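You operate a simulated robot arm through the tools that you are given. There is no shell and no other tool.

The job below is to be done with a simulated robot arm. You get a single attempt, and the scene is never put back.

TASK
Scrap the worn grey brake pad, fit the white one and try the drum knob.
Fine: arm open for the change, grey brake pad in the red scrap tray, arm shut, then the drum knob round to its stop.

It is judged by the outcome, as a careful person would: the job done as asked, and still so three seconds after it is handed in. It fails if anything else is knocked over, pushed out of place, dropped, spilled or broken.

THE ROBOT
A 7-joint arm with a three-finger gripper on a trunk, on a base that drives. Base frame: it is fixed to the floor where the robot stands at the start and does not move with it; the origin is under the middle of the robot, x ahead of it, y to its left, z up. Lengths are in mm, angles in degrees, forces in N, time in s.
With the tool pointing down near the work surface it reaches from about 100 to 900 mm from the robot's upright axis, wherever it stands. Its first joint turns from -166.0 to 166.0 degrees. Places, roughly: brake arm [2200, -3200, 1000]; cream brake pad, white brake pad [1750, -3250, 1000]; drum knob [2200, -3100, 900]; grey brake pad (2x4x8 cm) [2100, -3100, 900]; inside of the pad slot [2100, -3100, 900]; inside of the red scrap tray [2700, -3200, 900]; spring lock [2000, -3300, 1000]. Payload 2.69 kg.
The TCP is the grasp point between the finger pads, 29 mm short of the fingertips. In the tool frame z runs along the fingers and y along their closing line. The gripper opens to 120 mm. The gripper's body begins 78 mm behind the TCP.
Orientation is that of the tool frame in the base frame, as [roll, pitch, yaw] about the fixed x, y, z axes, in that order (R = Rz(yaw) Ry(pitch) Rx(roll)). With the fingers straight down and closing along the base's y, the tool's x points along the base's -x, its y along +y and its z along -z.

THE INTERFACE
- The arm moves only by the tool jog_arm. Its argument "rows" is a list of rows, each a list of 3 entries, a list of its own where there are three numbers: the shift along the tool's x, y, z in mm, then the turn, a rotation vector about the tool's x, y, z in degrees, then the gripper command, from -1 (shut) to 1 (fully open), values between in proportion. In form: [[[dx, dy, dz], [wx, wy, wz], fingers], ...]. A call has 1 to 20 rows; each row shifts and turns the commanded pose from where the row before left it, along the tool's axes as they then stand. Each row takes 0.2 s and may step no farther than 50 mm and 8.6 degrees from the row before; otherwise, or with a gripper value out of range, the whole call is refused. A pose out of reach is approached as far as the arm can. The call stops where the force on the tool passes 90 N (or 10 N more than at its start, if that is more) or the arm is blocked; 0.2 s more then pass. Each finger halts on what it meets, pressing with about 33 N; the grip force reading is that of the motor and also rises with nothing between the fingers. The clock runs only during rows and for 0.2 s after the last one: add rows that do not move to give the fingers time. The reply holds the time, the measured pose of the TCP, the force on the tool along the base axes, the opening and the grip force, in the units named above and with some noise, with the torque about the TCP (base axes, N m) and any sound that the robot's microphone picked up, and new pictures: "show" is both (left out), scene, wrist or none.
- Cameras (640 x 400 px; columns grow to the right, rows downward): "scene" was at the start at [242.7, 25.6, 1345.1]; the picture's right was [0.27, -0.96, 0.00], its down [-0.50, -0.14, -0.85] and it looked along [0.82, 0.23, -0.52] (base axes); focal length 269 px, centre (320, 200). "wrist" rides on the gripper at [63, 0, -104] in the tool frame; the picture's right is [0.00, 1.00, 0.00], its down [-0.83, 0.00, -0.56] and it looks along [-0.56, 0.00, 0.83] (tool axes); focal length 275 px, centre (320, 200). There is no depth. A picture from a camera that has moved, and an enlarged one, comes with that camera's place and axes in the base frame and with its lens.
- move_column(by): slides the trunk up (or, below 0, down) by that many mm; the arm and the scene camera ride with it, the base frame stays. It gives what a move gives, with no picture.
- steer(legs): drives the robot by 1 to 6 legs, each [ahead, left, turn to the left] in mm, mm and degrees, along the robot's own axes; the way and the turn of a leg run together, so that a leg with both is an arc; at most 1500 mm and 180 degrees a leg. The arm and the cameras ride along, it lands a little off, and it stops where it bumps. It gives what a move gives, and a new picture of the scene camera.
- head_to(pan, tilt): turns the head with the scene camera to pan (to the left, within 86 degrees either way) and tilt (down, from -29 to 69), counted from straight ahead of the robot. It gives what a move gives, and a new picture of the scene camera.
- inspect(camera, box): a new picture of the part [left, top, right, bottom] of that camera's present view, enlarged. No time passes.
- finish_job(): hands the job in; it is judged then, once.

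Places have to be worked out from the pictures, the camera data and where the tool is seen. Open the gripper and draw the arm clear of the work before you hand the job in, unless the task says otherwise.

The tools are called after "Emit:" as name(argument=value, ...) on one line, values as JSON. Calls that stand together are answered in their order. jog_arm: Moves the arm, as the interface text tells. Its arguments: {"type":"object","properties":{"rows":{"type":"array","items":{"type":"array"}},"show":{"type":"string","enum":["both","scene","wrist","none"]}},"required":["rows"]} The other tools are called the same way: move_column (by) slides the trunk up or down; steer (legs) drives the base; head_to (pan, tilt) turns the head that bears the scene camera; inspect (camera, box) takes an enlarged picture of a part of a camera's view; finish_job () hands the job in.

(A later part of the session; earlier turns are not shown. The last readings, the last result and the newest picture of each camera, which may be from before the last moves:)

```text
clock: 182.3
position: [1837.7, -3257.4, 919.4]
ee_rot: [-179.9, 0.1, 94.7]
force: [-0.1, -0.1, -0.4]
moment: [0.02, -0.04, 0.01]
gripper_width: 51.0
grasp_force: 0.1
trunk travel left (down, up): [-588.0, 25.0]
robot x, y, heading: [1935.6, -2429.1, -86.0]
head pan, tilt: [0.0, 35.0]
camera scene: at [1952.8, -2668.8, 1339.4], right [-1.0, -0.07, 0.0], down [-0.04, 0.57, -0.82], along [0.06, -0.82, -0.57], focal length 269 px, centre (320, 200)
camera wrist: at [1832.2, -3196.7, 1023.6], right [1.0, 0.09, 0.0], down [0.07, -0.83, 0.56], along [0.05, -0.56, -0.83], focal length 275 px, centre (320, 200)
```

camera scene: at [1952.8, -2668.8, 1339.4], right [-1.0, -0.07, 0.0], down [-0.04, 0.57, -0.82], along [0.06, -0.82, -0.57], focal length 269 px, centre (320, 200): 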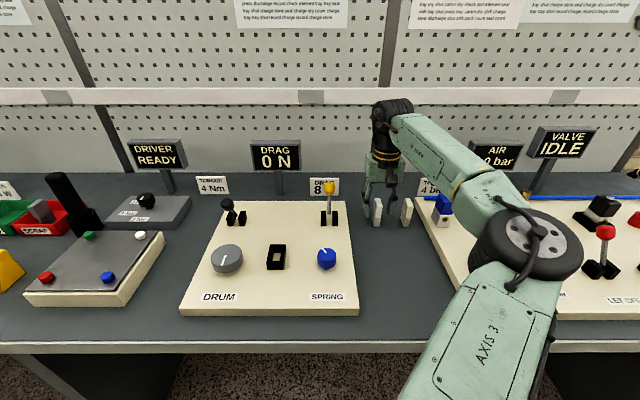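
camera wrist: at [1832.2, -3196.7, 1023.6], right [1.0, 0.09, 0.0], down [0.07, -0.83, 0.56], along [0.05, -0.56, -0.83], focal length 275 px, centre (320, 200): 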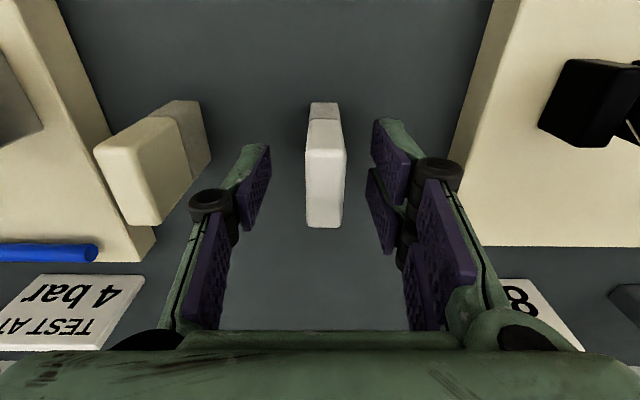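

Well centred lengthwise; 2 mm sideways correction, then I close on the white pad's head.

Emit:
jog_arm(rows=[[[0, 2, 0], [0, 0, 0], -0.15], [[0, 0, 0], [0, 0, 0], -0.4], [[0, 0, 0], [0, 0, 0], -1], [[0, 0, 0], [0, 0, 0], -1], [[0, 0, 0], [0, 0, 0], -1], [[0, 0, 0], [0, 0, 0], -1], [[0, 0, 0], [0, 0, 0], -1]], show="wrist")

Emit:
inspect(camera="wrist", box=[240, 70, 400, 270])

```text
clock: 183.9
position: [1839.4, -3258.4, 922.0]
ee_rot: [-179.9, 0.0, 94.6]
force: [-0.2, -0.3, 0.0]
moment: [0.01, 0.01, -0.01]
gripper_width: 15.0
grasp_force: 32.7
trunk travel left (down, up): [-588.0, 25.0]
robot x, y, heading: [1936.1, -2427.6, -86.0]
head pan, tilt: [0.0, 35.0]
camera wrist: at [1834.4, -3196.6, 1023.9], right [1.0, 0.09, 0.0], down [0.07, -0.83, 0.56], along [0.05, -0.56, -0.83], focal length 275 px, centre (320, 200)
```

wrist: 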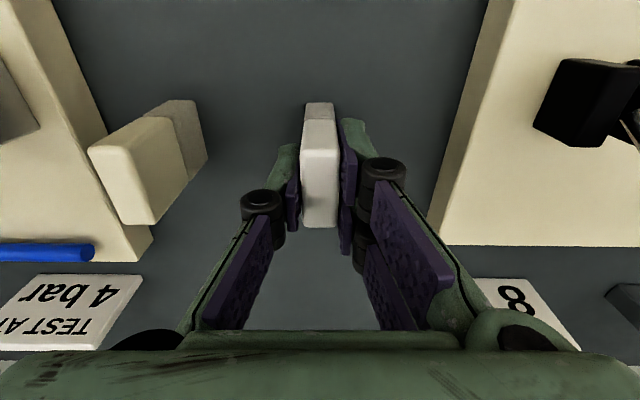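

```text
2.00 times, centred on (320, 170) of wrist
camera zoom: at [1834.4, -3196.6, 1023.9], right [1.0, 0.09, 0.0], down [0.07, -0.83, 0.56], along [0.05, -0.56, -0.83], focal length 551 px, centre (320, 260)
```

zoom: 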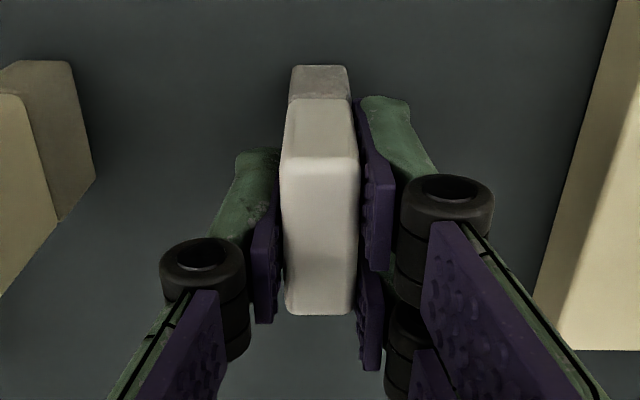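

Gripped at 15 mm, held like the grey one was. I lift straight up, then retract and cross toward the slot with the pad's bottom above the levers.

Emit:
jog_arm(rows=[[[0, 0, -6], [0, 0, 0], -1], [[0, 0, -12], [0, 0, 0], -1], [[0, 0, -18], [0, 0, 0], -1], [[0, 0, -20], [0, 0, 0], -1], [[2, 0, -20], [0, 0, 0], -1], [[4, 0, -20], [0, 0, 0], -1], [[6, 0, -20], [0, 0, 0], -1], [[8, 0, -20], [0, 0, 0], -1], [[15, 0, -15], [0, 0, 0], -1], [[20, 0, 0], [0, 0, 0], -1], [[20, 0, 0], [0, 0, 0], -1], [[20, 0, 0], [0, 0, 0], -1]], show="both")

```text
clock: 186.5
position: [1833.9, -3163.7, 1069.6]
ee_rot: [-179.8, 0.2, 94.6]
force: [0.8, -0.8, -0.6]
moment: [0.0, 0.03, 0.0]
gripper_width: 15.2
grasp_force: 32.6
trunk travel left (down, up): [-588.0, 25.0]
robot x, y, heading: [1936.9, -2426.9, -86.1]
head pan, tilt: [0.0, 35.0]
camera scene: at [1952.6, -2668.7, 1339.4], right [-1.0, -0.07, 0.0], down [-0.04, 0.57, -0.82], along [0.06, -0.82, -0.57], focal length 269 px, centre (320, 200)
camera wrist: at [1828.3, -3101.0, 1174.3], right [1.0, 0.09, 0.0], down [0.07, -0.83, 0.56], along [0.05, -0.56, -0.83], focal length 275 px, centre (320, 200)
```

scene: 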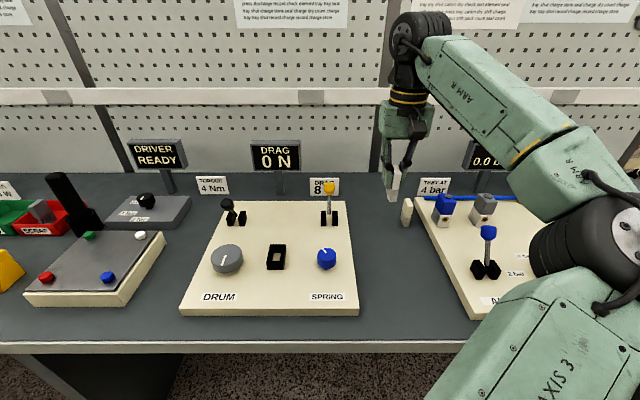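
wrist: 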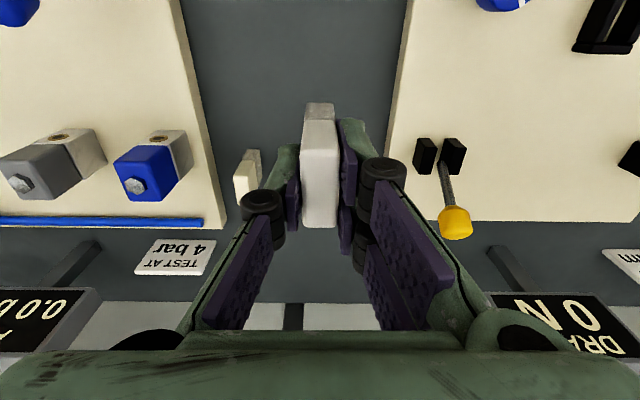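

The white pad is held cleanly. I move across to above the slot (≈2077,-3075) at this height.

Emit:
jog_arm(rows=[[[5, 18, 0], [0, 0, 0], -1], [[5, 18, 0], [0, 0, 0], -1], [[5, 18, 0], [0, 0, 0], -1], [[5, 18, 0], [0, 0, 0], -1], [[5, 18, 0], [0, 0, 0], -1], [[5, 18, 0], [0, 0, 0], -1], [[5, 18, 0], [0, 0, 0], -1], [[5, 18, 0], [0, 0, 0], -1], [[5, 18, 0], [0, 0, 0], -1], [[5, 18, 0], [0, 0, 0], -1], [[5, 18, 0], [0, 0, 0], -1], [[5, 18, 0], [0, 0, 0], -1], [[5, 18, 0], [0, 0, 0], -1], [[4, 15, 0], [0, 0, 0], -1], [[0, 0, 0], [0, 0, 0], -1]], show="both")

Emit:
inspect(camera="wrist", box=[240, 20, 400, 120])

Emit:
inspect(camera="scene", box=[220, 160, 348, 288])

```text
clock: 189.7
position: [2078.2, -3075.7, 1069.8]
ee_rot: [180.0, 0.2, 94.6]
force: [-0.2, 0.1, -1.0]
moment: [0.04, 0.02, 0.01]
gripper_width: 15.3
grasp_force: 33.2
trunk travel left (down, up): [-588.0, 25.0]
robot x, y, heading: [1937.6, -2422.9, -86.3]
head pan, tilt: [0.0, 35.0]
camera scene: at [1952.7, -2668.9, 1339.3], right [-1.0, -0.07, 0.0], down [-0.04, 0.57, -0.82], along [0.06, -0.82, -0.57], focal length 269 px, centre (320, 200)
camera wrist: at [2071.2, -3013.1, 1173.5], right [1.0, 0.09, 0.0], down [0.07, -0.83, 0.56], along [0.05, -0.56, -0.83], focal length 275 px, centre (320, 200)
```

scene: 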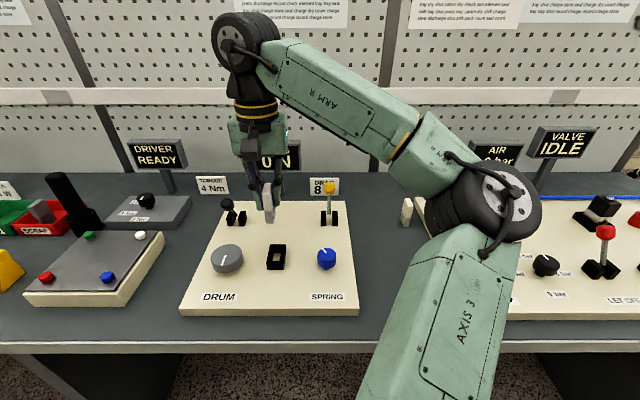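
wrist: 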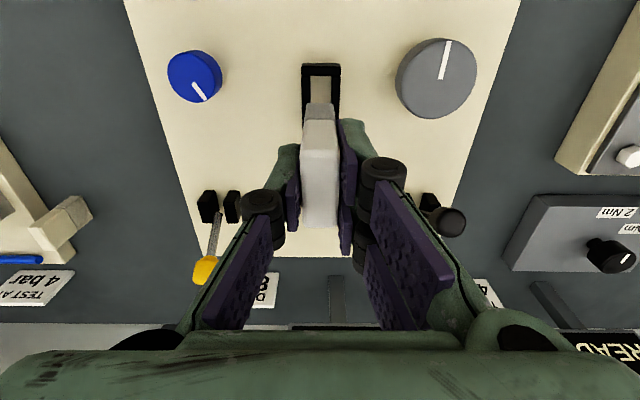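

```text
4.00 times, centred on (320, 70) of wrist
camera zoom: at [2071.2, -3013.1, 1173.5], right [1.0, 0.09, 0.0], down [0.07, -0.83, 0.56], along [0.05, -0.56, -0.83], focal length 1101 px, centre (320, 720)
```

zoom: 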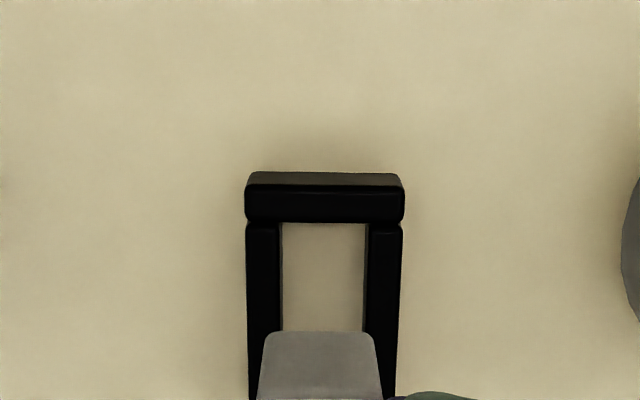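

```text
3.12 times, centred on (284, 224) of scene
camera zoom: at [1952.7, -2668.9, 1339.3], right [-1.0, -0.07, 0.0], down [-0.04, 0.57, -0.82], along [0.06, -0.82, -0.57], focal length 842 px, centre (432, 125)
```

zoom: 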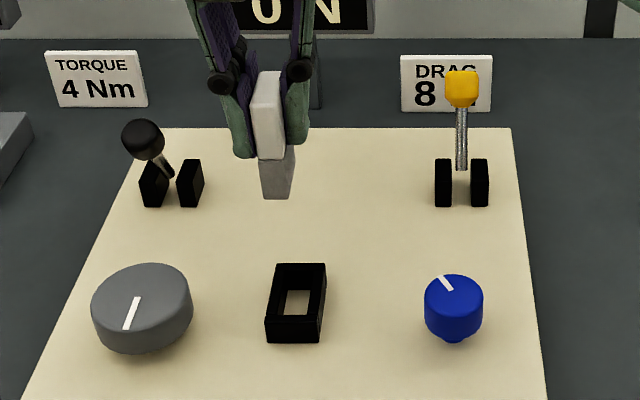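

The slot frame appears 1.1 mm toward +tool-y and its centre ~3 mm toward -tool-x of the held pad. I correct and lower to just above the frame (TCP ≈ 980), then re-check.

Emit:
jog_arm(rows=[[[-1.5, 0.6, 10], [0, 0, 0], -1], [[-1.5, 0.5, 15], [0, 0, 0], -1], [[0, 0, 15], [0, 0, 0], -1], [[0, 0, 15], [0, 0, 0], -1], [[0, 0, 15], [0, 0, 0], -1], [[0, 0, 12], [0, 0, 0], -1], [[0, 0, 8], [0, 0, 0], -1], [[0, 0, 0], [0, 0, 0], -1]], show="both")

Emit:
inspect(camera="wrist", box=[260, 50, 380, 125])

Emit:
inspect(camera="scene", box=[240, 190, 320, 290])

```text
clock: 191.5
position: [2077.3, -3076.6, 981.1]
ee_rot: [-179.9, 0.1, 94.7]
force: [-0.4, 0.2, -0.3]
moment: [-0.01, -0.01, -0.03]
gripper_width: 14.9
grasp_force: 32.9
trunk travel left (down, up): [-588.0, 25.0]
robot x, y, heading: [1936.0, -2424.2, -86.2]
head pan, tilt: [0.0, 35.0]
camera scene: at [1952.8, -2668.9, 1339.3], right [-1.0, -0.07, 0.0], down [-0.04, 0.57, -0.82], along [0.06, -0.82, -0.57], focal length 269 px, centre (320, 200)
camera wrist: at [2071.1, -3013.9, 1084.1], right [1.0, 0.09, 0.0], down [0.07, -0.83, 0.56], along [0.05, -0.56, -0.83], focal length 275 px, centre (320, 200)
```

scene: 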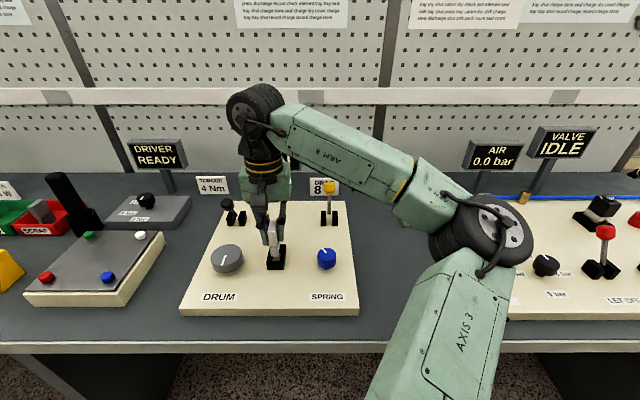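
wrist: 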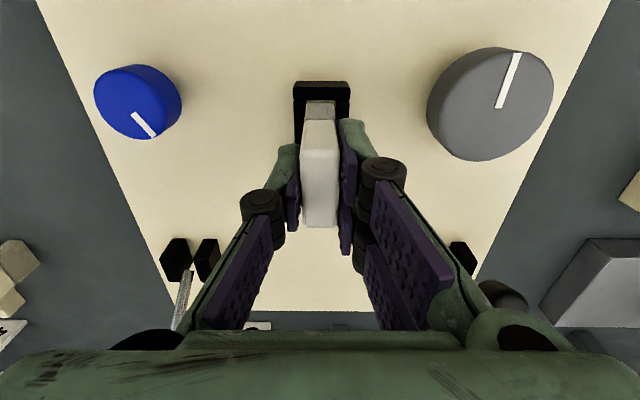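

```text
5.33 times, centred on (320, 88) of wrist
camera zoom: at [2071.1, -3013.9, 1084.1], right [1.0, 0.09, 0.0], down [0.07, -0.83, 0.56], along [0.05, -0.56, -0.83], focal length 1468 px, centre (320, 800)
```

zoom: 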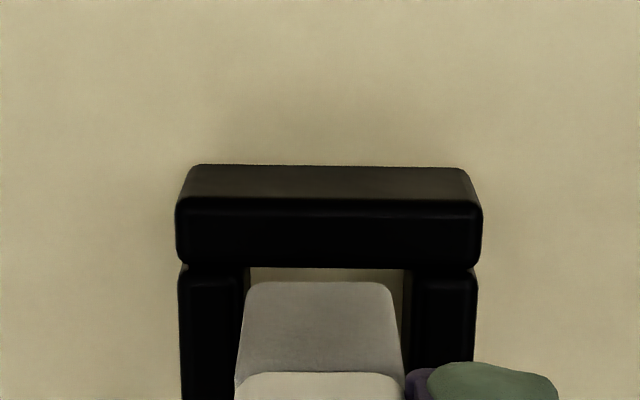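

```text
4.00 times, centred on (280, 240) of scene
camera zoom: at [1952.8, -2668.9, 1339.3], right [-1.0, -0.07, 0.0], down [-0.04, 0.57, -0.82], along [0.06, -0.82, -0.57], focal length 1078 px, centre (480, 40)
```

zoom: 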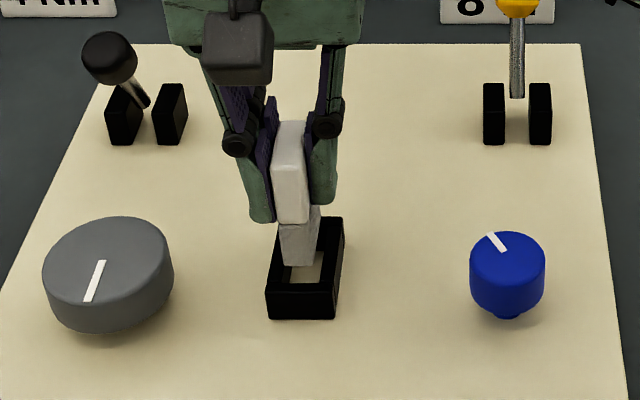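

The pad's lining hovers just above the frame; the slot centre is ~+1.0 mm in tool y and ~-2 mm in tool x. I correct and lower ~10 mm so the pad bottom is close to the frame top, where parallax vanishes.

Emit:
jog_arm(rows=[[[-2.2, 1, 0], [0, 0, 0], -1], [[0, 0, 4], [0, 0, 0], -1], [[0, 0, 3], [0, 0, 0], -1], [[0, 0, 0], [0, 0, 0], -1]], show="none")

Emit:
inspect(camera="wrist", box=[270, 60, 370, 122.5])

Emit:
inspect(camera="scene", box=[255, 225, 303, 285])

```text
clock: 192.5
position: [2077.8, -3079.2, 973.3]
ee_rot: [-179.9, 0.1, 94.7]
force: [-0.8, -0.4, -0.8]
moment: [0.03, 0.0, -0.02]
gripper_width: 15.0
grasp_force: 33.1
trunk travel left (down, up): [-588.0, 25.0]
robot x, y, heading: [1931.9, -2429.2, -85.9]
head pan, tilt: [0.0, 35.0]
```

```text
6.40 times, centred on (320, 91) of wrist
camera zoom: at [2072.1, -3016.9, 1077.8], right [1.0, 0.09, 0.0], down [0.07, -0.83, 0.56], along [0.05, -0.56, -0.83], focal length 1762 px, centre (320, 896)
```

zoom: 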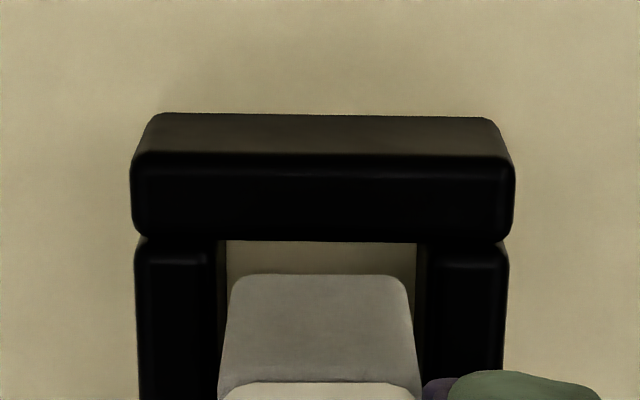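

```text
6.67 times, centred on (279, 255) of scene
camera zoom: at [1952.8, -2668.9, 1339.3], right [-1.0, -0.07, 0.0], down [-0.04, 0.57, -0.82], along [0.06, -0.82, -0.57], focal length 1796 px, centre (593, -167)
```

zoom: 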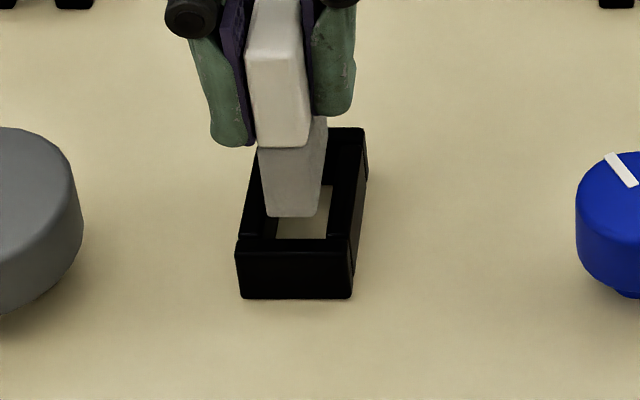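

Alignment looks good: sideways within 0.3 mm (clearance ~2 mm each side), lengthwise perhaps 0.6 mm too far back. I nudge that and lower 6 mm into the frame, watching the force.

Emit:
jog_arm(rows=[[[0.6, 0.2, 0], [0, 0, 0], -1], [[0, 0, 2], [0, 0, 0], -1], [[0, 0, 2], [0, 0, 0], -1], [[0, 0, 2], [0, 0, 0], -1], [[0, 0, 0], [0, 0, 0], -1]], show="none")

Emit:
inspect(camera="wrist", box=[270, 60, 370, 122.5])

Emit:
inspect(camera="scene", box=[255, 225, 303, 285])

```text
clock: 193.7
position: [2077.6, -3076.6, 967.9]
ee_rot: [-180.0, 0.1, 94.6]
force: [-0.3, -0.3, -0.9]
moment: [0.03, 0.02, 0.02]
gripper_width: 15.0
grasp_force: 33.1
trunk travel left (down, up): [-588.0, 25.0]
robot x, y, heading: [1934.9, -2429.5, -86.0]
head pan, tilt: [0.0, 35.0]
```

```text
6.40 times, centred on (320, 91) of wrist
camera zoom: at [2072.8, -3015.7, 1071.6], right [1.0, 0.09, 0.0], down [0.07, -0.83, 0.56], along [0.05, -0.56, -0.83], focal length 1762 px, centre (320, 896)
```

zoom: 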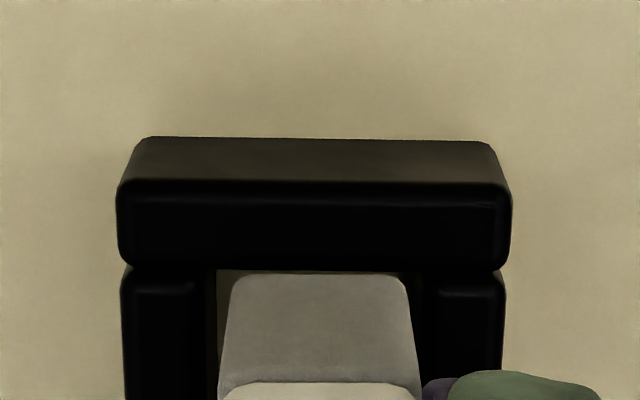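

```text
6.67 times, centred on (279, 255) of scene
camera zoom: at [1952.8, -2668.9, 1339.3], right [-1.0, -0.07, 0.0], down [-0.04, 0.57, -0.82], along [0.06, -0.82, -0.57], focal length 1796 px, centre (593, -167)
```

zoom: 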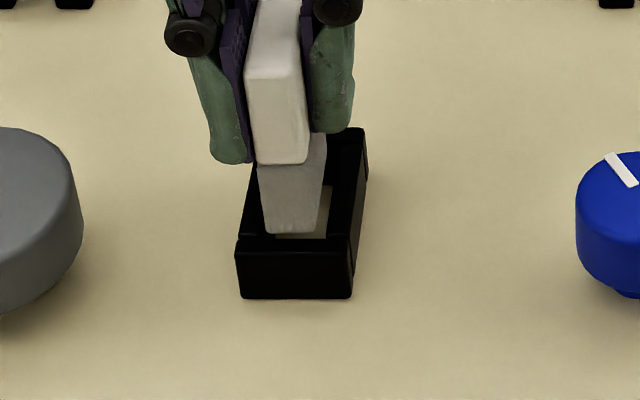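

At the same height now: the front gap is only ~0.5 mm and the pad sits 0.3 mm toward +y. I shift back 1 mm and look again before going down.

Emit:
jog_arm(rows=[[[-1, -0.3, 0], [0, 0, 0], -1], [[0, 0, 0], [0, 0, 0], -1]], show="none")

Emit:
inspect(camera="wrist", box=[270, 60, 370, 122.5])

```text
clock: 194.3
position: [2077.1, -3079.6, 966.5]
ee_rot: [-179.9, 0.1, 94.6]
force: [0.4, -0.5, 0.7]
moment: [0.04, -0.05, 0.01]
gripper_width: 15.2
grasp_force: 33.4
trunk travel left (down, up): [-588.0, 25.0]
robot x, y, heading: [1936.6, -2425.6, -86.2]
head pan, tilt: [0.0, 35.0]
```

```text
6.40 times, centred on (320, 91) of wrist
camera zoom: at [2072.4, -3016.7, 1070.9], right [1.0, 0.09, 0.0], down [0.07, -0.83, 0.56], along [0.05, -0.56, -0.83], focal length 1762 px, centre (320, 896)
```

zoom: 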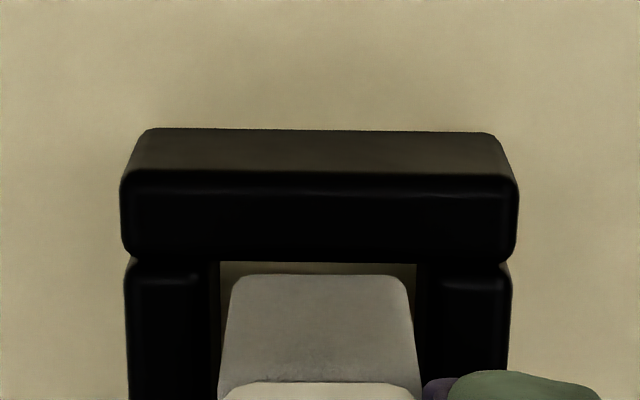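

Now centred with ~1.1 mm front gap. I lower in 2 mm steps and watch the force.

Emit:
jog_arm(rows=[[[0, 0, 2], [0, 0, 0], -1], [[0, 0, 2], [0, 0, 0], -1], [[0, 0, 2], [0, 0, 0], -1], [[0, 0, 0], [0, 0, 0], -1]], show="none")

Emit:
inspect(camera="wrist", box=[270, 60, 370, 122.5])

```text
clock: 195.3
position: [2080.1, -3079.2, 960.8]
ee_rot: [-179.9, 0.1, 94.6]
force: [0.5, -0.1, -0.5]
moment: [0.0, -0.02, -0.03]
gripper_width: 15.0
grasp_force: 32.6
trunk travel left (down, up): [-588.0, 25.0]
robot x, y, heading: [1933.7, -2428.3, -86.1]
head pan, tilt: [0.0, 35.0]
```

```text
6.40 times, centred on (320, 91) of wrist
camera zoom: at [2073.8, -3017.5, 1064.0], right [1.0, 0.09, 0.0], down [0.07, -0.83, 0.56], along [0.05, -0.56, -0.83], focal length 1762 px, centre (320, 896)
```

zoom: 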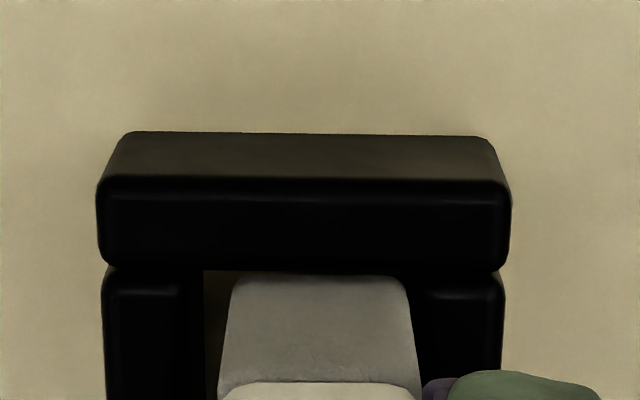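

It's ~6 mm down without contact, but the tool drifted ~1.2 mm toward +x and ~0.7 mm back relative to the slot. I correct that and continue down.

Emit:
jog_arm(rows=[[[0.6, -1.1, 0], [0, 0, 0], -1], [[0, 0, 2], [0, 0, 0], -1], [[0, 0, 2], [0, 0, 0], -1], [[0, 0, 0], [0, 0, 0], -1]], show="none")

Emit:
inspect(camera="wrist", box=[270, 60, 370, 122.5])

Emit:
inspect(camera="scene", box=[255, 225, 303, 285])

```text
clock: 196.3
position: [2077.6, -3080.1, 956.7]
ee_rot: [180.0, 0.1, 94.6]
force: [0.6, -0.8, -0.3]
moment: [0.0, 0.03, 0.03]
gripper_width: 15.4
grasp_force: 33.1
trunk travel left (down, up): [-588.0, 25.0]
robot x, y, heading: [1936.3, -2423.2, -86.3]
head pan, tilt: [0.0, 35.0]
```

```text
6.40 times, centred on (320, 91) of wrist
camera zoom: at [2072.1, -3017.5, 1061.0], right [1.0, 0.09, 0.0], down [0.07, -0.83, 0.56], along [0.05, -0.56, -0.83], focal length 1762 px, centre (320, 896)
```

zoom: 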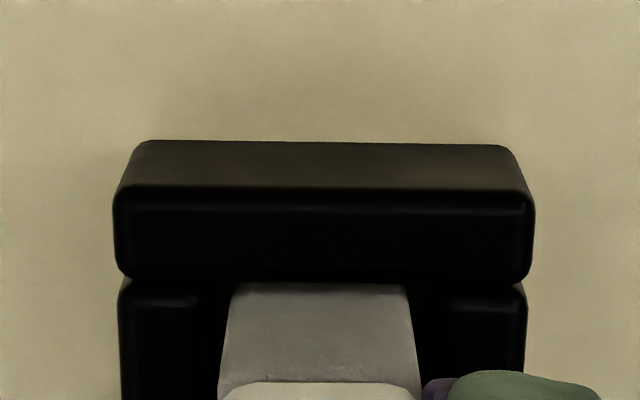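

```text
6.67 times, centred on (279, 255) of scene
camera zoom: at [1952.8, -2668.9, 1339.3], right [-1.0, -0.07, 0.0], down [-0.04, 0.57, -0.82], along [0.06, -0.82, -0.57], focal length 1796 px, centre (593, -167)
```

zoom: 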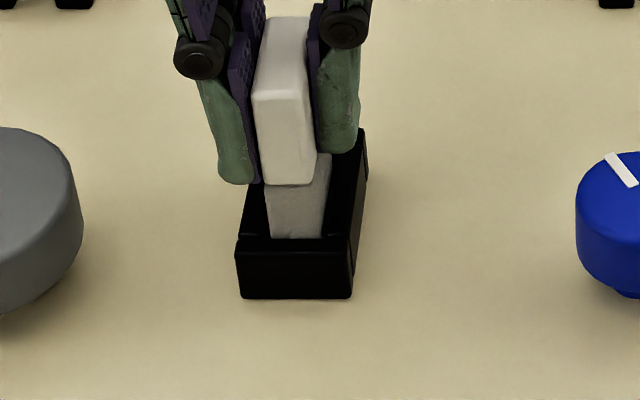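

The pad's lower edge is now inside the frame. I continue straight down, 8 mm more, with a 0.4 mm sideways trim.

Emit:
jog_arm(rows=[[[0, 0.4, 2], [0, 0, 0], -1], [[0, 0, 2], [0, 0, 0], -1], [[0, 0, 2], [0, 0, 0], -1], [[0, 0, 2], [0, 0, 0], -1], [[0, 0, 0], [0, 0, 0], -1]], show="none")

Emit:
inspect(camera="wrist", box=[270, 60, 370, 122.5])

Emit:
inspect(camera="scene", box=[255, 225, 303, 285])

```text
clock: 197.5
position: [2077.3, -3078.1, 948.0]
ee_rot: [-179.9, 0.1, 94.6]
force: [0.5, -0.9, -0.8]
moment: [0.0, 0.0, -0.02]
gripper_width: 15.2
grasp_force: 32.9
trunk travel left (down, up): [-588.0, 25.0]
robot x, y, heading: [1937.9, -2427.1, -86.0]
head pan, tilt: [0.0, 35.0]
```

```text
6.40 times, centred on (320, 91) of wrist
camera zoom: at [2072.0, -3017.3, 1052.7], right [1.0, 0.09, 0.0], down [0.07, -0.83, 0.56], along [0.05, -0.56, -0.83], focal length 1762 px, centre (320, 896)
```

zoom: 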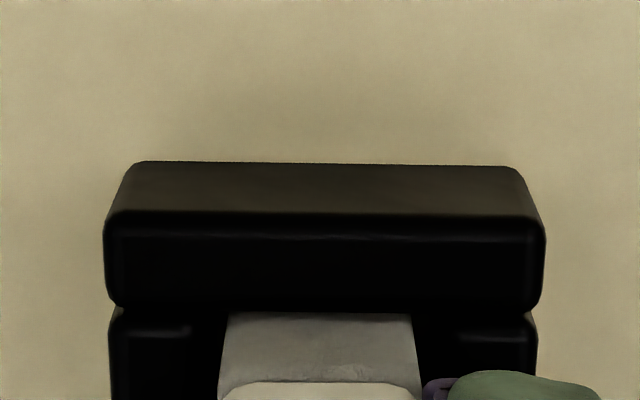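

```text
6.67 times, centred on (279, 255) of scene
camera zoom: at [1952.8, -2668.9, 1339.3], right [-1.0, -0.07, 0.0], down [-0.04, 0.57, -0.82], along [0.06, -0.82, -0.57], focal length 1796 px, centre (593, -167)
```

zoom: 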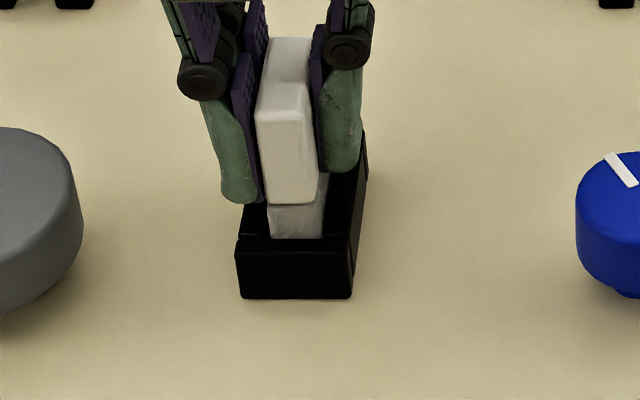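

No contact forces; about 6 mm remain to the seat. I lower on in small steps until it touches bottom.

Emit:
jog_arm(rows=[[[0, 0, 2], [0, 0, 0], -1], [[0, 0, 1.5], [0, 0, 0], -1], [[0, 0, 1.5], [0, 0, 0], -1], [[0, 0, 0], [0, 0, 0], -1]], show="none")

```text
clock: 198.5
position: [2076.9, -3078.4, 945.3]
ee_rot: [-179.9, 0.2, 94.6]
force: [1.9, -7.7, 14.5]
moment: [-0.07, -0.05, -0.06]
gripper_width: 15.1
grasp_force: 33.1
trunk travel left (down, up): [-588.0, 25.0]
robot x, y, heading: [1935.0, -2425.7, -86.3]
head pan, tilt: [0.0, 35.0]
```

Contact (14.5 N up) at TCP z≈945. I check whether the pad is fully seated.

Emit:
inspect(camera="scene", box=[250, 215, 310, 290])

Emit:
inspect(camera="wrist", box=[260, 60, 380, 260])

```text
5.33 times, centred on (280, 252) of scene
camera zoom: at [1952.6, -2668.4, 1339.7], right [-1.0, -0.07, 0.0], down [-0.04, 0.57, -0.82], along [0.06, -0.82, -0.57], focal length 1437 px, centre (533, -80)
```

zoom: 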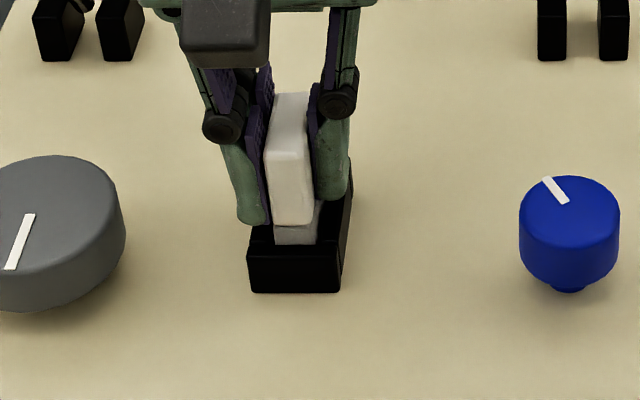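

```text
2.00 times, centred on (320, 160) of wrist
camera zoom: at [2071.7, -3016.1, 1048.5], right [1.0, 0.08, 0.0], down [0.07, -0.83, 0.56], along [0.05, -0.56, -0.83], focal length 551 px, centre (320, 280)
```

zoom: 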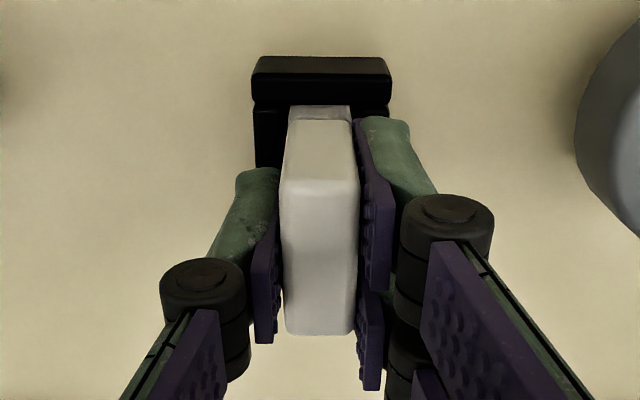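

The head stands just above the frame as the old one did, and the height matches a seated pad. I release it, opening to ~45 mm, and lift away.

Emit:
jog_arm(rows=[[[0, 0, 0], [0, 0, 0], -0.7], [[0, 0, 0], [0, 0, 0], -0.3], [[0, 0, 0], [0, 0, 0], -0.25], [[0, 0, 0], [0, 0, 0], -0.25], [[0, 0, 0], [0, 0, 0], -0.25], [[0, 0, -5], [0, 0, 0], -0.25], [[0, 0, -10], [0, 0, 0], -0.25], [[0, 0, -15], [0, 0, 0], -0.25], [[0, 0, -20], [0, 0, 0], -0.25], [[0, 0, -20], [0, 0, 0], -0.25], [[0, 0, -20], [0, 0, 0], -0.25], [[0, 0, -20], [0, 0, 0], -0.25], [[0, 0, -20], [0, 0, 0], -0.25]])

Emit:
inspect(camera="wrist", box=[240, 20, 400, 120])

Emit:
inspect(camera="scene", box=[200, 180, 360, 280])

```text
clock: 201.3
position: [2078.6, -3078.7, 1076.6]
ee_rot: [-179.9, 0.1, 94.7]
force: [0.0, 0.7, 0.1]
moment: [0.01, 0.0, -0.02]
gripper_width: 45.1
grasp_force: 0.1
trunk travel left (down, up): [-588.0, 25.0]
robot x, y, heading: [1934.7, -2431.0, -86.1]
head pan, tilt: [0.0, 35.0]
camera scene: at [1952.7, -2668.6, 1339.4], right [-1.0, -0.07, 0.0], down [-0.04, 0.57, -0.82], along [0.06, -0.82, -0.57], focal length 269 px, centre (320, 200)
camera wrist: at [2073.4, -3016.7, 1179.6], right [1.0, 0.09, 0.0], down [0.07, -0.83, 0.56], along [0.05, -0.56, -0.83], focal length 275 px, centre (320, 200)
```

scene: 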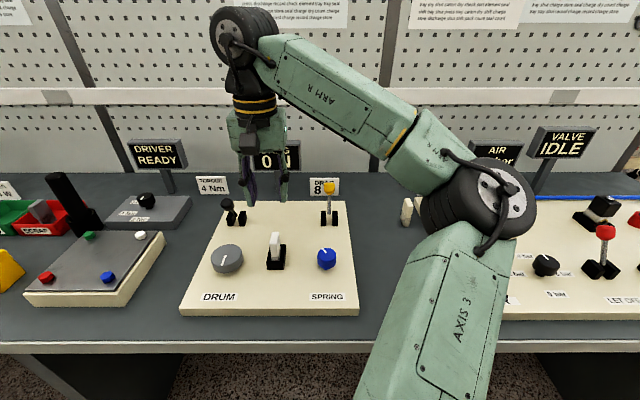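
wrist: 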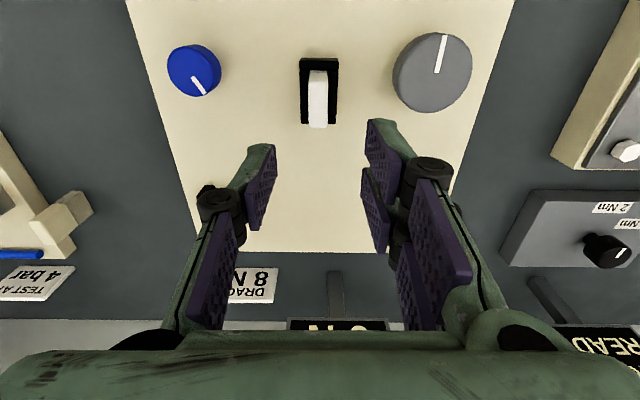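

```text
4.00 times, centred on (320, 70) of wrist
camera zoom: at [2073.4, -3016.7, 1179.6], right [1.0, 0.09, 0.0], down [0.07, -0.83, 0.56], along [0.05, -0.56, -0.83], focal length 1101 px, centre (320, 720)
```

zoom: 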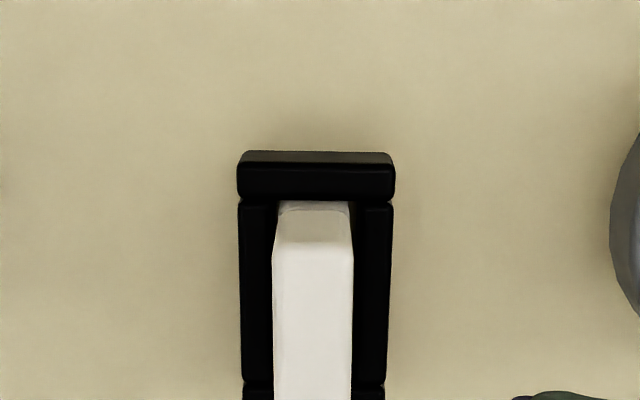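

```text
4.00 times, centred on (280, 230) of scene
camera zoom: at [1952.7, -2668.6, 1339.4], right [-1.0, -0.07, 0.0], down [-0.04, 0.57, -0.82], along [0.06, -0.82, -0.57], focal length 1078 px, centre (480, 80)
```

zoom: 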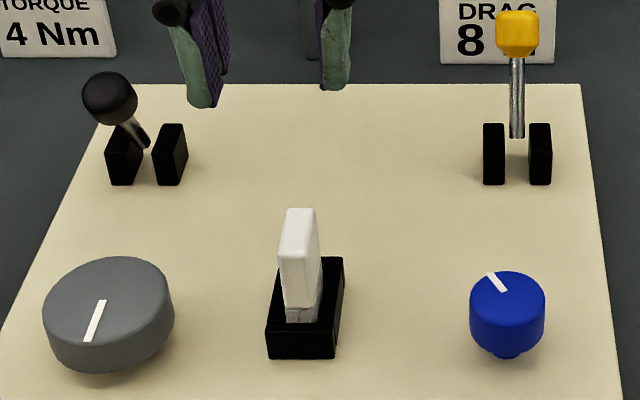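

The white pad is seated in the slot. Next, shutting the arm: I close the fingers and move in front of the lever knob (robot side) to push it back over.

Emit:
jog_arm(rows=[[[-6, 17, 0], [0, 0, 0], -1], [[-6, 17, 0], [0, 0, 0], -1], [[-6, 17, 0], [0, 0, 0], -1], [[-6, 17, 0], [0, 0, 0], -1], [[-6, 17, 0], [0, 0, 0], -1], [[-6, 17, 0], [0, 0, 0], -1], [[-6, 16, 0], [0, 0, 0], -1], [[0, 0, 0], [0, 0, 0], -1]])

Emit:
inspect(camera="wrist", box=[220, 60, 420, 185])

```text
clock: 203.1
position: [2200.1, -3111.2, 1075.4]
ee_rot: [-179.9, 0.1, 94.6]
force: [0.2, 1.3, -0.2]
moment: [0.01, 0.03, 0.04]
gripper_width: 0.0
grasp_force: 28.2
trunk travel left (down, up): [-588.0, 25.0]
robot x, y, heading: [1934.4, -2425.2, -86.0]
head pan, tilt: [0.0, 35.0]
camera scene: at [1952.7, -2668.8, 1339.4], right [-1.0, -0.07, 0.0], down [-0.04, 0.57, -0.82], along [0.06, -0.82, -0.57], focal length 269 px, centre (320, 200)
camera wrist: at [2193.9, -3049.2, 1179.2], right [1.0, 0.09, 0.0], down [0.07, -0.83, 0.56], along [0.05, -0.56, -0.83], focal length 275 px, centre (320, 200)
```

scene: 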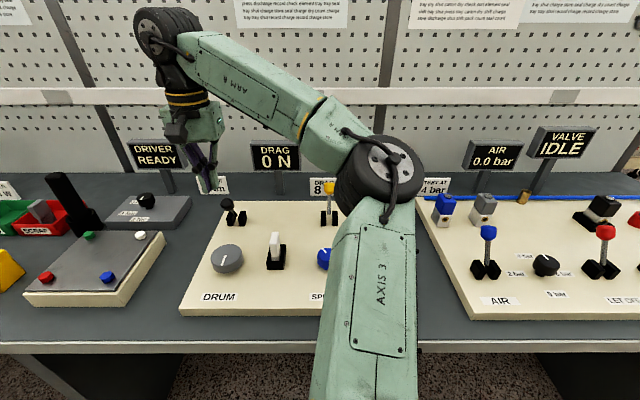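
wrist: 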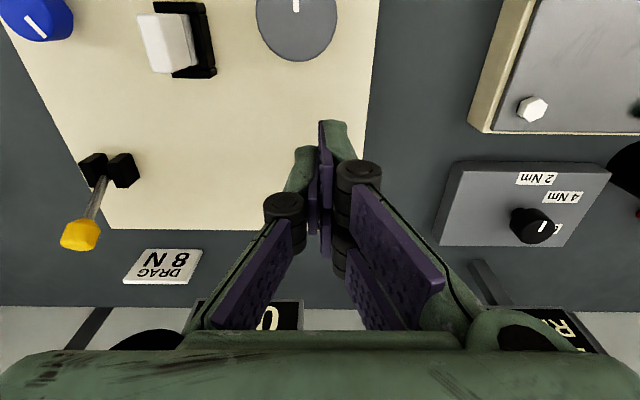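

```text
3.20 times, centred on (320, 122) of wrist
camera zoom: at [2193.9, -3049.2, 1179.2], right [1.0, 0.09, 0.0], down [0.07, -0.83, 0.56], along [0.05, -0.56, -0.83], focal length 881 px, centre (320, 448)
```

zoom: 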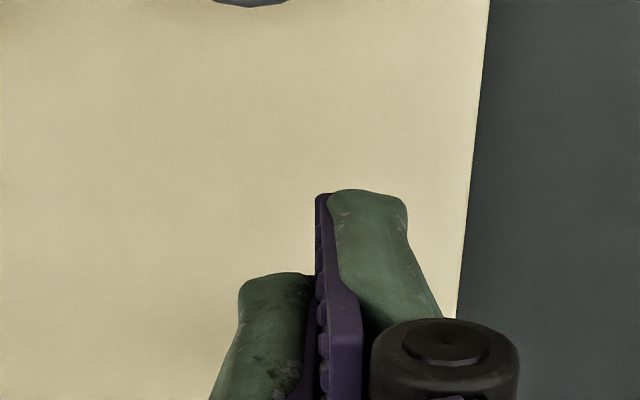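

The fingers hide the lever, but from the board edge it lies within ~2 mm of the tool plane. I lower the closed fingers to z≈966 in front of it, checking for contact.

Emit:
jog_arm(rows=[[[0, 1.5, 20], [0, 0, 0], -1], [[0, 0, 20], [0, 0, 0], -1], [[0, 0, 20], [0, 0, 0], -1], [[0, 0, 20], [0, 0, 0], -1], [[0, 0, 20], [0, 0, 0], -1], [[0, 0, 10], [0, 0, 0], -1], [[0, 0, 0], [0, 0, 0], -1]])

Emit:
inspect(camera="scene", box=[180, 160, 340, 260])

```text
clock: 204.7
position: [2201.1, -3112.2, 964.2]
ee_rot: [-180.0, 0.1, 94.6]
force: [0.5, -0.7, -0.2]
moment: [-0.01, 0.02, -0.02]
gripper_width: 0.0
grasp_force: 28.7
trunk travel left (down, up): [-588.0, 25.0]
robot x, y, heading: [1932.6, -2424.2, -86.0]
head pan, tilt: [0.0, 35.0]
camera scene: at [1952.8, -2668.8, 1339.4], right [-1.0, -0.07, 0.0], down [-0.04, 0.57, -0.82], along [0.06, -0.82, -0.57], focal length 269 px, centre (320, 200)
camera wrist: at [2196.5, -3049.8, 1067.2], right [1.0, 0.09, 0.0], down [0.07, -0.83, 0.56], along [0.05, -0.56, -0.83], focal length 275 px, centre (320, 200)
```

scene: 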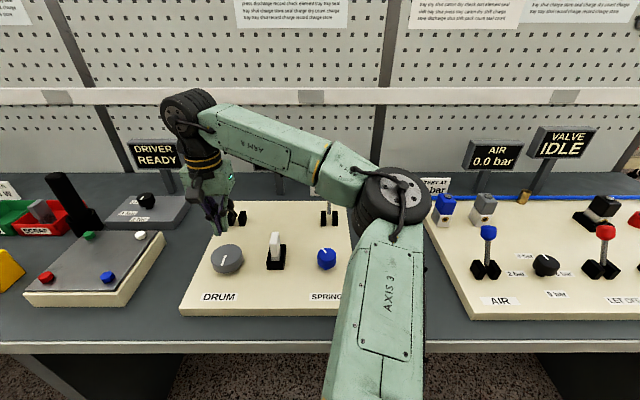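
wrist: 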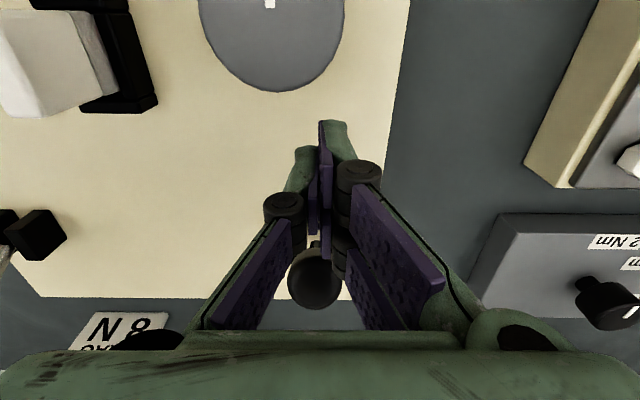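

```text
4.00 times, centred on (260, 210) of scene
camera zoom: at [1952.8, -2668.8, 1339.4], right [-1.0, -0.07, 0.0], down [-0.04, 0.57, -0.82], along [0.06, -0.82, -0.57], focal length 1078 px, centre (560, 160)
```

zoom: 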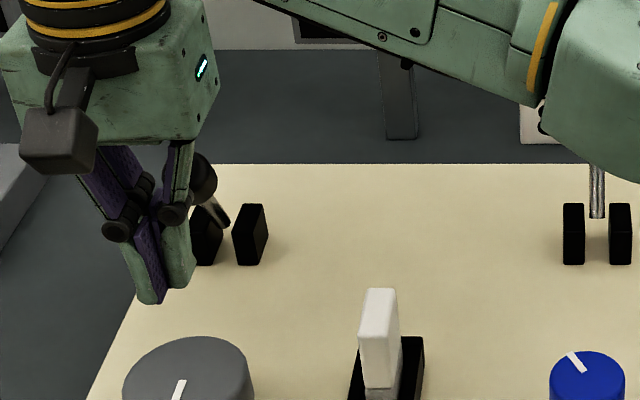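

The knob is visible behind the fingers at ≈2.5 mm toward -y. I trim that and push away from me (tool -x) in small steps.

Emit:
jog_arm(rows=[[[-8, -2.5, 0], [0, 0, 0], -1], [[-8, 0, 0], [0, 0, 0], -1], [[-6, 0, 0], [0, 0, 0], -1], [[-4, 0, 0], [0, 0, 0], -1], [[-4, 0, 0], [0, 0, 0], -1], [[-4, 0, 0], [0, 0, 0], -1], [[-4, 0, 0], [0, 0, 0], -1], [[-4, 0, 0], [0, 0, 0], -1], [[-4, 0, 0], [0, 0, 0], -1]])

```text
clock: 206.7
position: [2201.0, -3158.6, 964.3]
ee_rot: [-179.9, 0.1, 94.7]
force: [-0.6, -0.2, 0.1]
moment: [0.02, 0.01, 0.01]
gripper_width: 0.1
grasp_force: 28.7
trunk travel left (down, up): [-588.0, 25.0]
robot x, y, heading: [1934.9, -2425.4, -86.4]
head pan, tilt: [0.0, 35.0]
camera scene: at [1952.7, -2668.8, 1339.3], right [-1.0, -0.07, 0.0], down [-0.04, 0.57, -0.82], along [0.06, -0.82, -0.57], focal length 269 px, centre (320, 200)
camera wrist: at [2195.5, -3095.4, 1068.5], right [1.0, 0.09, 0.0], down [0.07, -0.83, 0.56], along [0.05, -0.56, -0.83], focal length 275 px, centre (320, 200)
```

scene: 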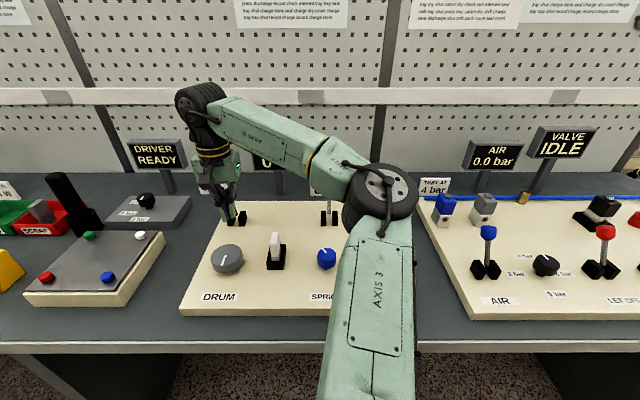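
wrist: 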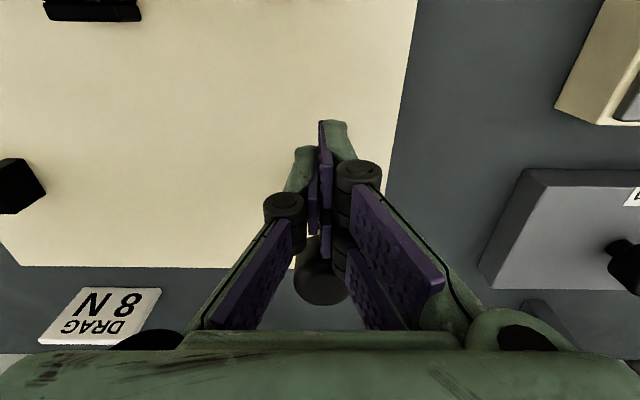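

The force is zero and the knob now appears near upright behind the fingers. I look closer from both cameras.

Emit:
inspect(camera="scene", box=[180, 160, 340, 260])

Emit:
inspect(camera="wrist", box=[220, 150, 420, 330])

```text
4.00 times, centred on (260, 210) of scene
camera zoom: at [1952.7, -2668.8, 1339.3], right [-1.0, -0.07, 0.0], down [-0.04, 0.57, -0.82], along [0.06, -0.82, -0.57], focal length 1078 px, centre (560, 160)
```

zoom: 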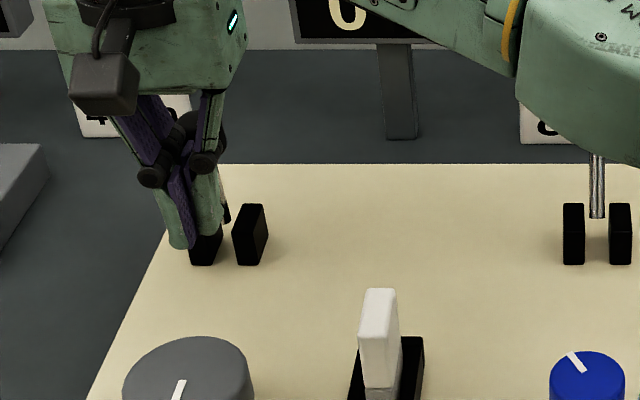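

```text
2.22 times, centred on (320, 240) of wrist
camera zoom: at [2195.5, -3095.4, 1068.5], right [1.0, 0.09, 0.0], down [0.07, -0.83, 0.56], along [0.05, -0.56, -0.83], focal length 612 px, centre (320, 111)
```

zoom: 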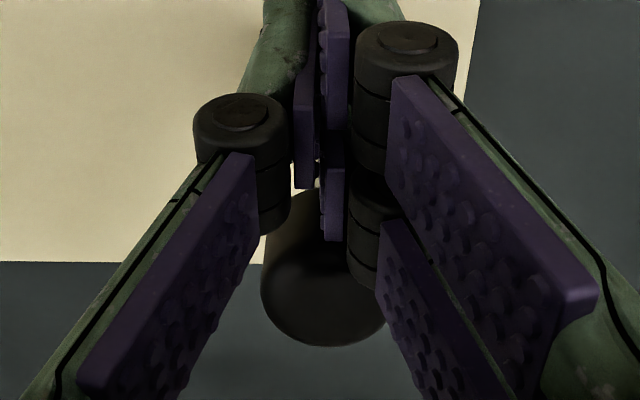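

The lever seems to be at about +9° (pushed back from +28°), roughly in contact with the fingers. I keep pushing away in 4 mm steps.

Emit:
jog_arm(rows=[[[-4, 0, 0], [0, 0, 0], -1], [[-4, 0, 0], [0, 0, 0], -1], [[-4, 0, 0], [0, 0, 0], -1], [[-4, 0, 0], [0, 0, 0], -1], [[-4, 0, 0], [0, 0, 0], -1]])

Emit:
inspect(camera="scene", box=[180, 130, 340, 230])

```text
clock: 207.9
position: [2203.4, -3178.4, 964.4]
ee_rot: [-179.9, 0.2, 94.6]
force: [-0.4, 0.3, -0.3]
moment: [-0.02, -0.02, 0.0]
gripper_width: 0.0
grasp_force: 27.9
trunk travel left (down, up): [-588.0, 25.0]
robot x, y, heading: [1933.9, -2425.4, -85.8]
head pan, tilt: [0.0, 35.0]
camera scene: at [1952.8, -2668.9, 1339.3], right [-1.0, -0.07, 0.0], down [-0.04, 0.57, -0.82], along [0.06, -0.82, -0.57], focal length 269 px, centre (320, 200)
camera wrist: at [2197.3, -3115.9, 1068.0], right [1.0, 0.09, 0.0], down [0.07, -0.83, 0.56], along [0.05, -0.56, -0.83], focal length 275 px, centre (320, 200)
```

scene: 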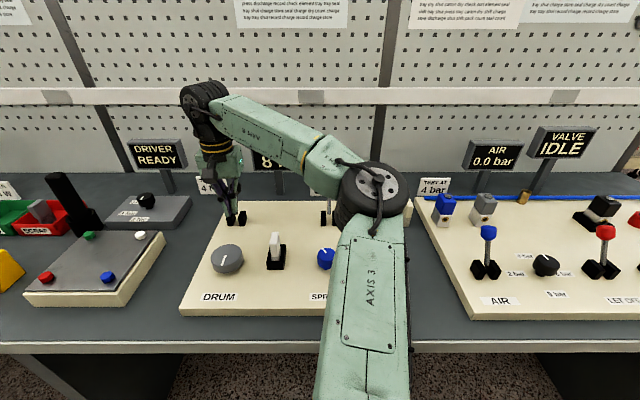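
wrist: 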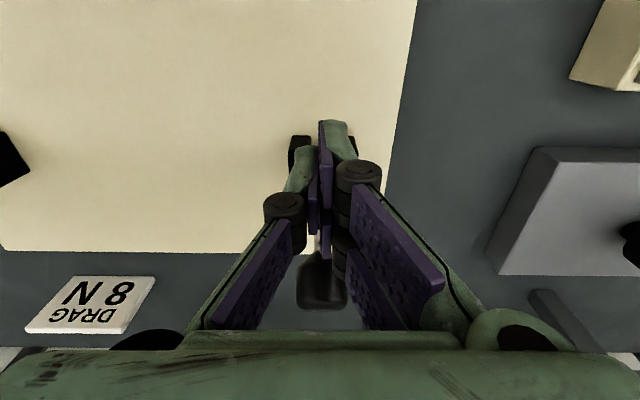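

```text
4.00 times, centred on (260, 180) of scene
camera zoom: at [1952.8, -2668.9, 1339.3], right [-1.0, -0.07, 0.0], down [-0.04, 0.57, -0.82], along [0.06, -0.82, -0.57], focal length 1078 px, centre (560, 280)
```

zoom: 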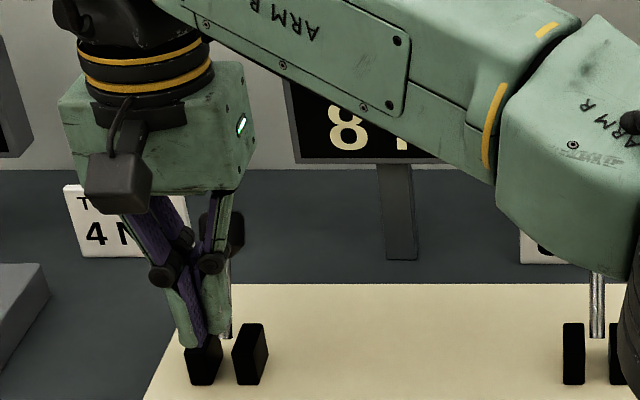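

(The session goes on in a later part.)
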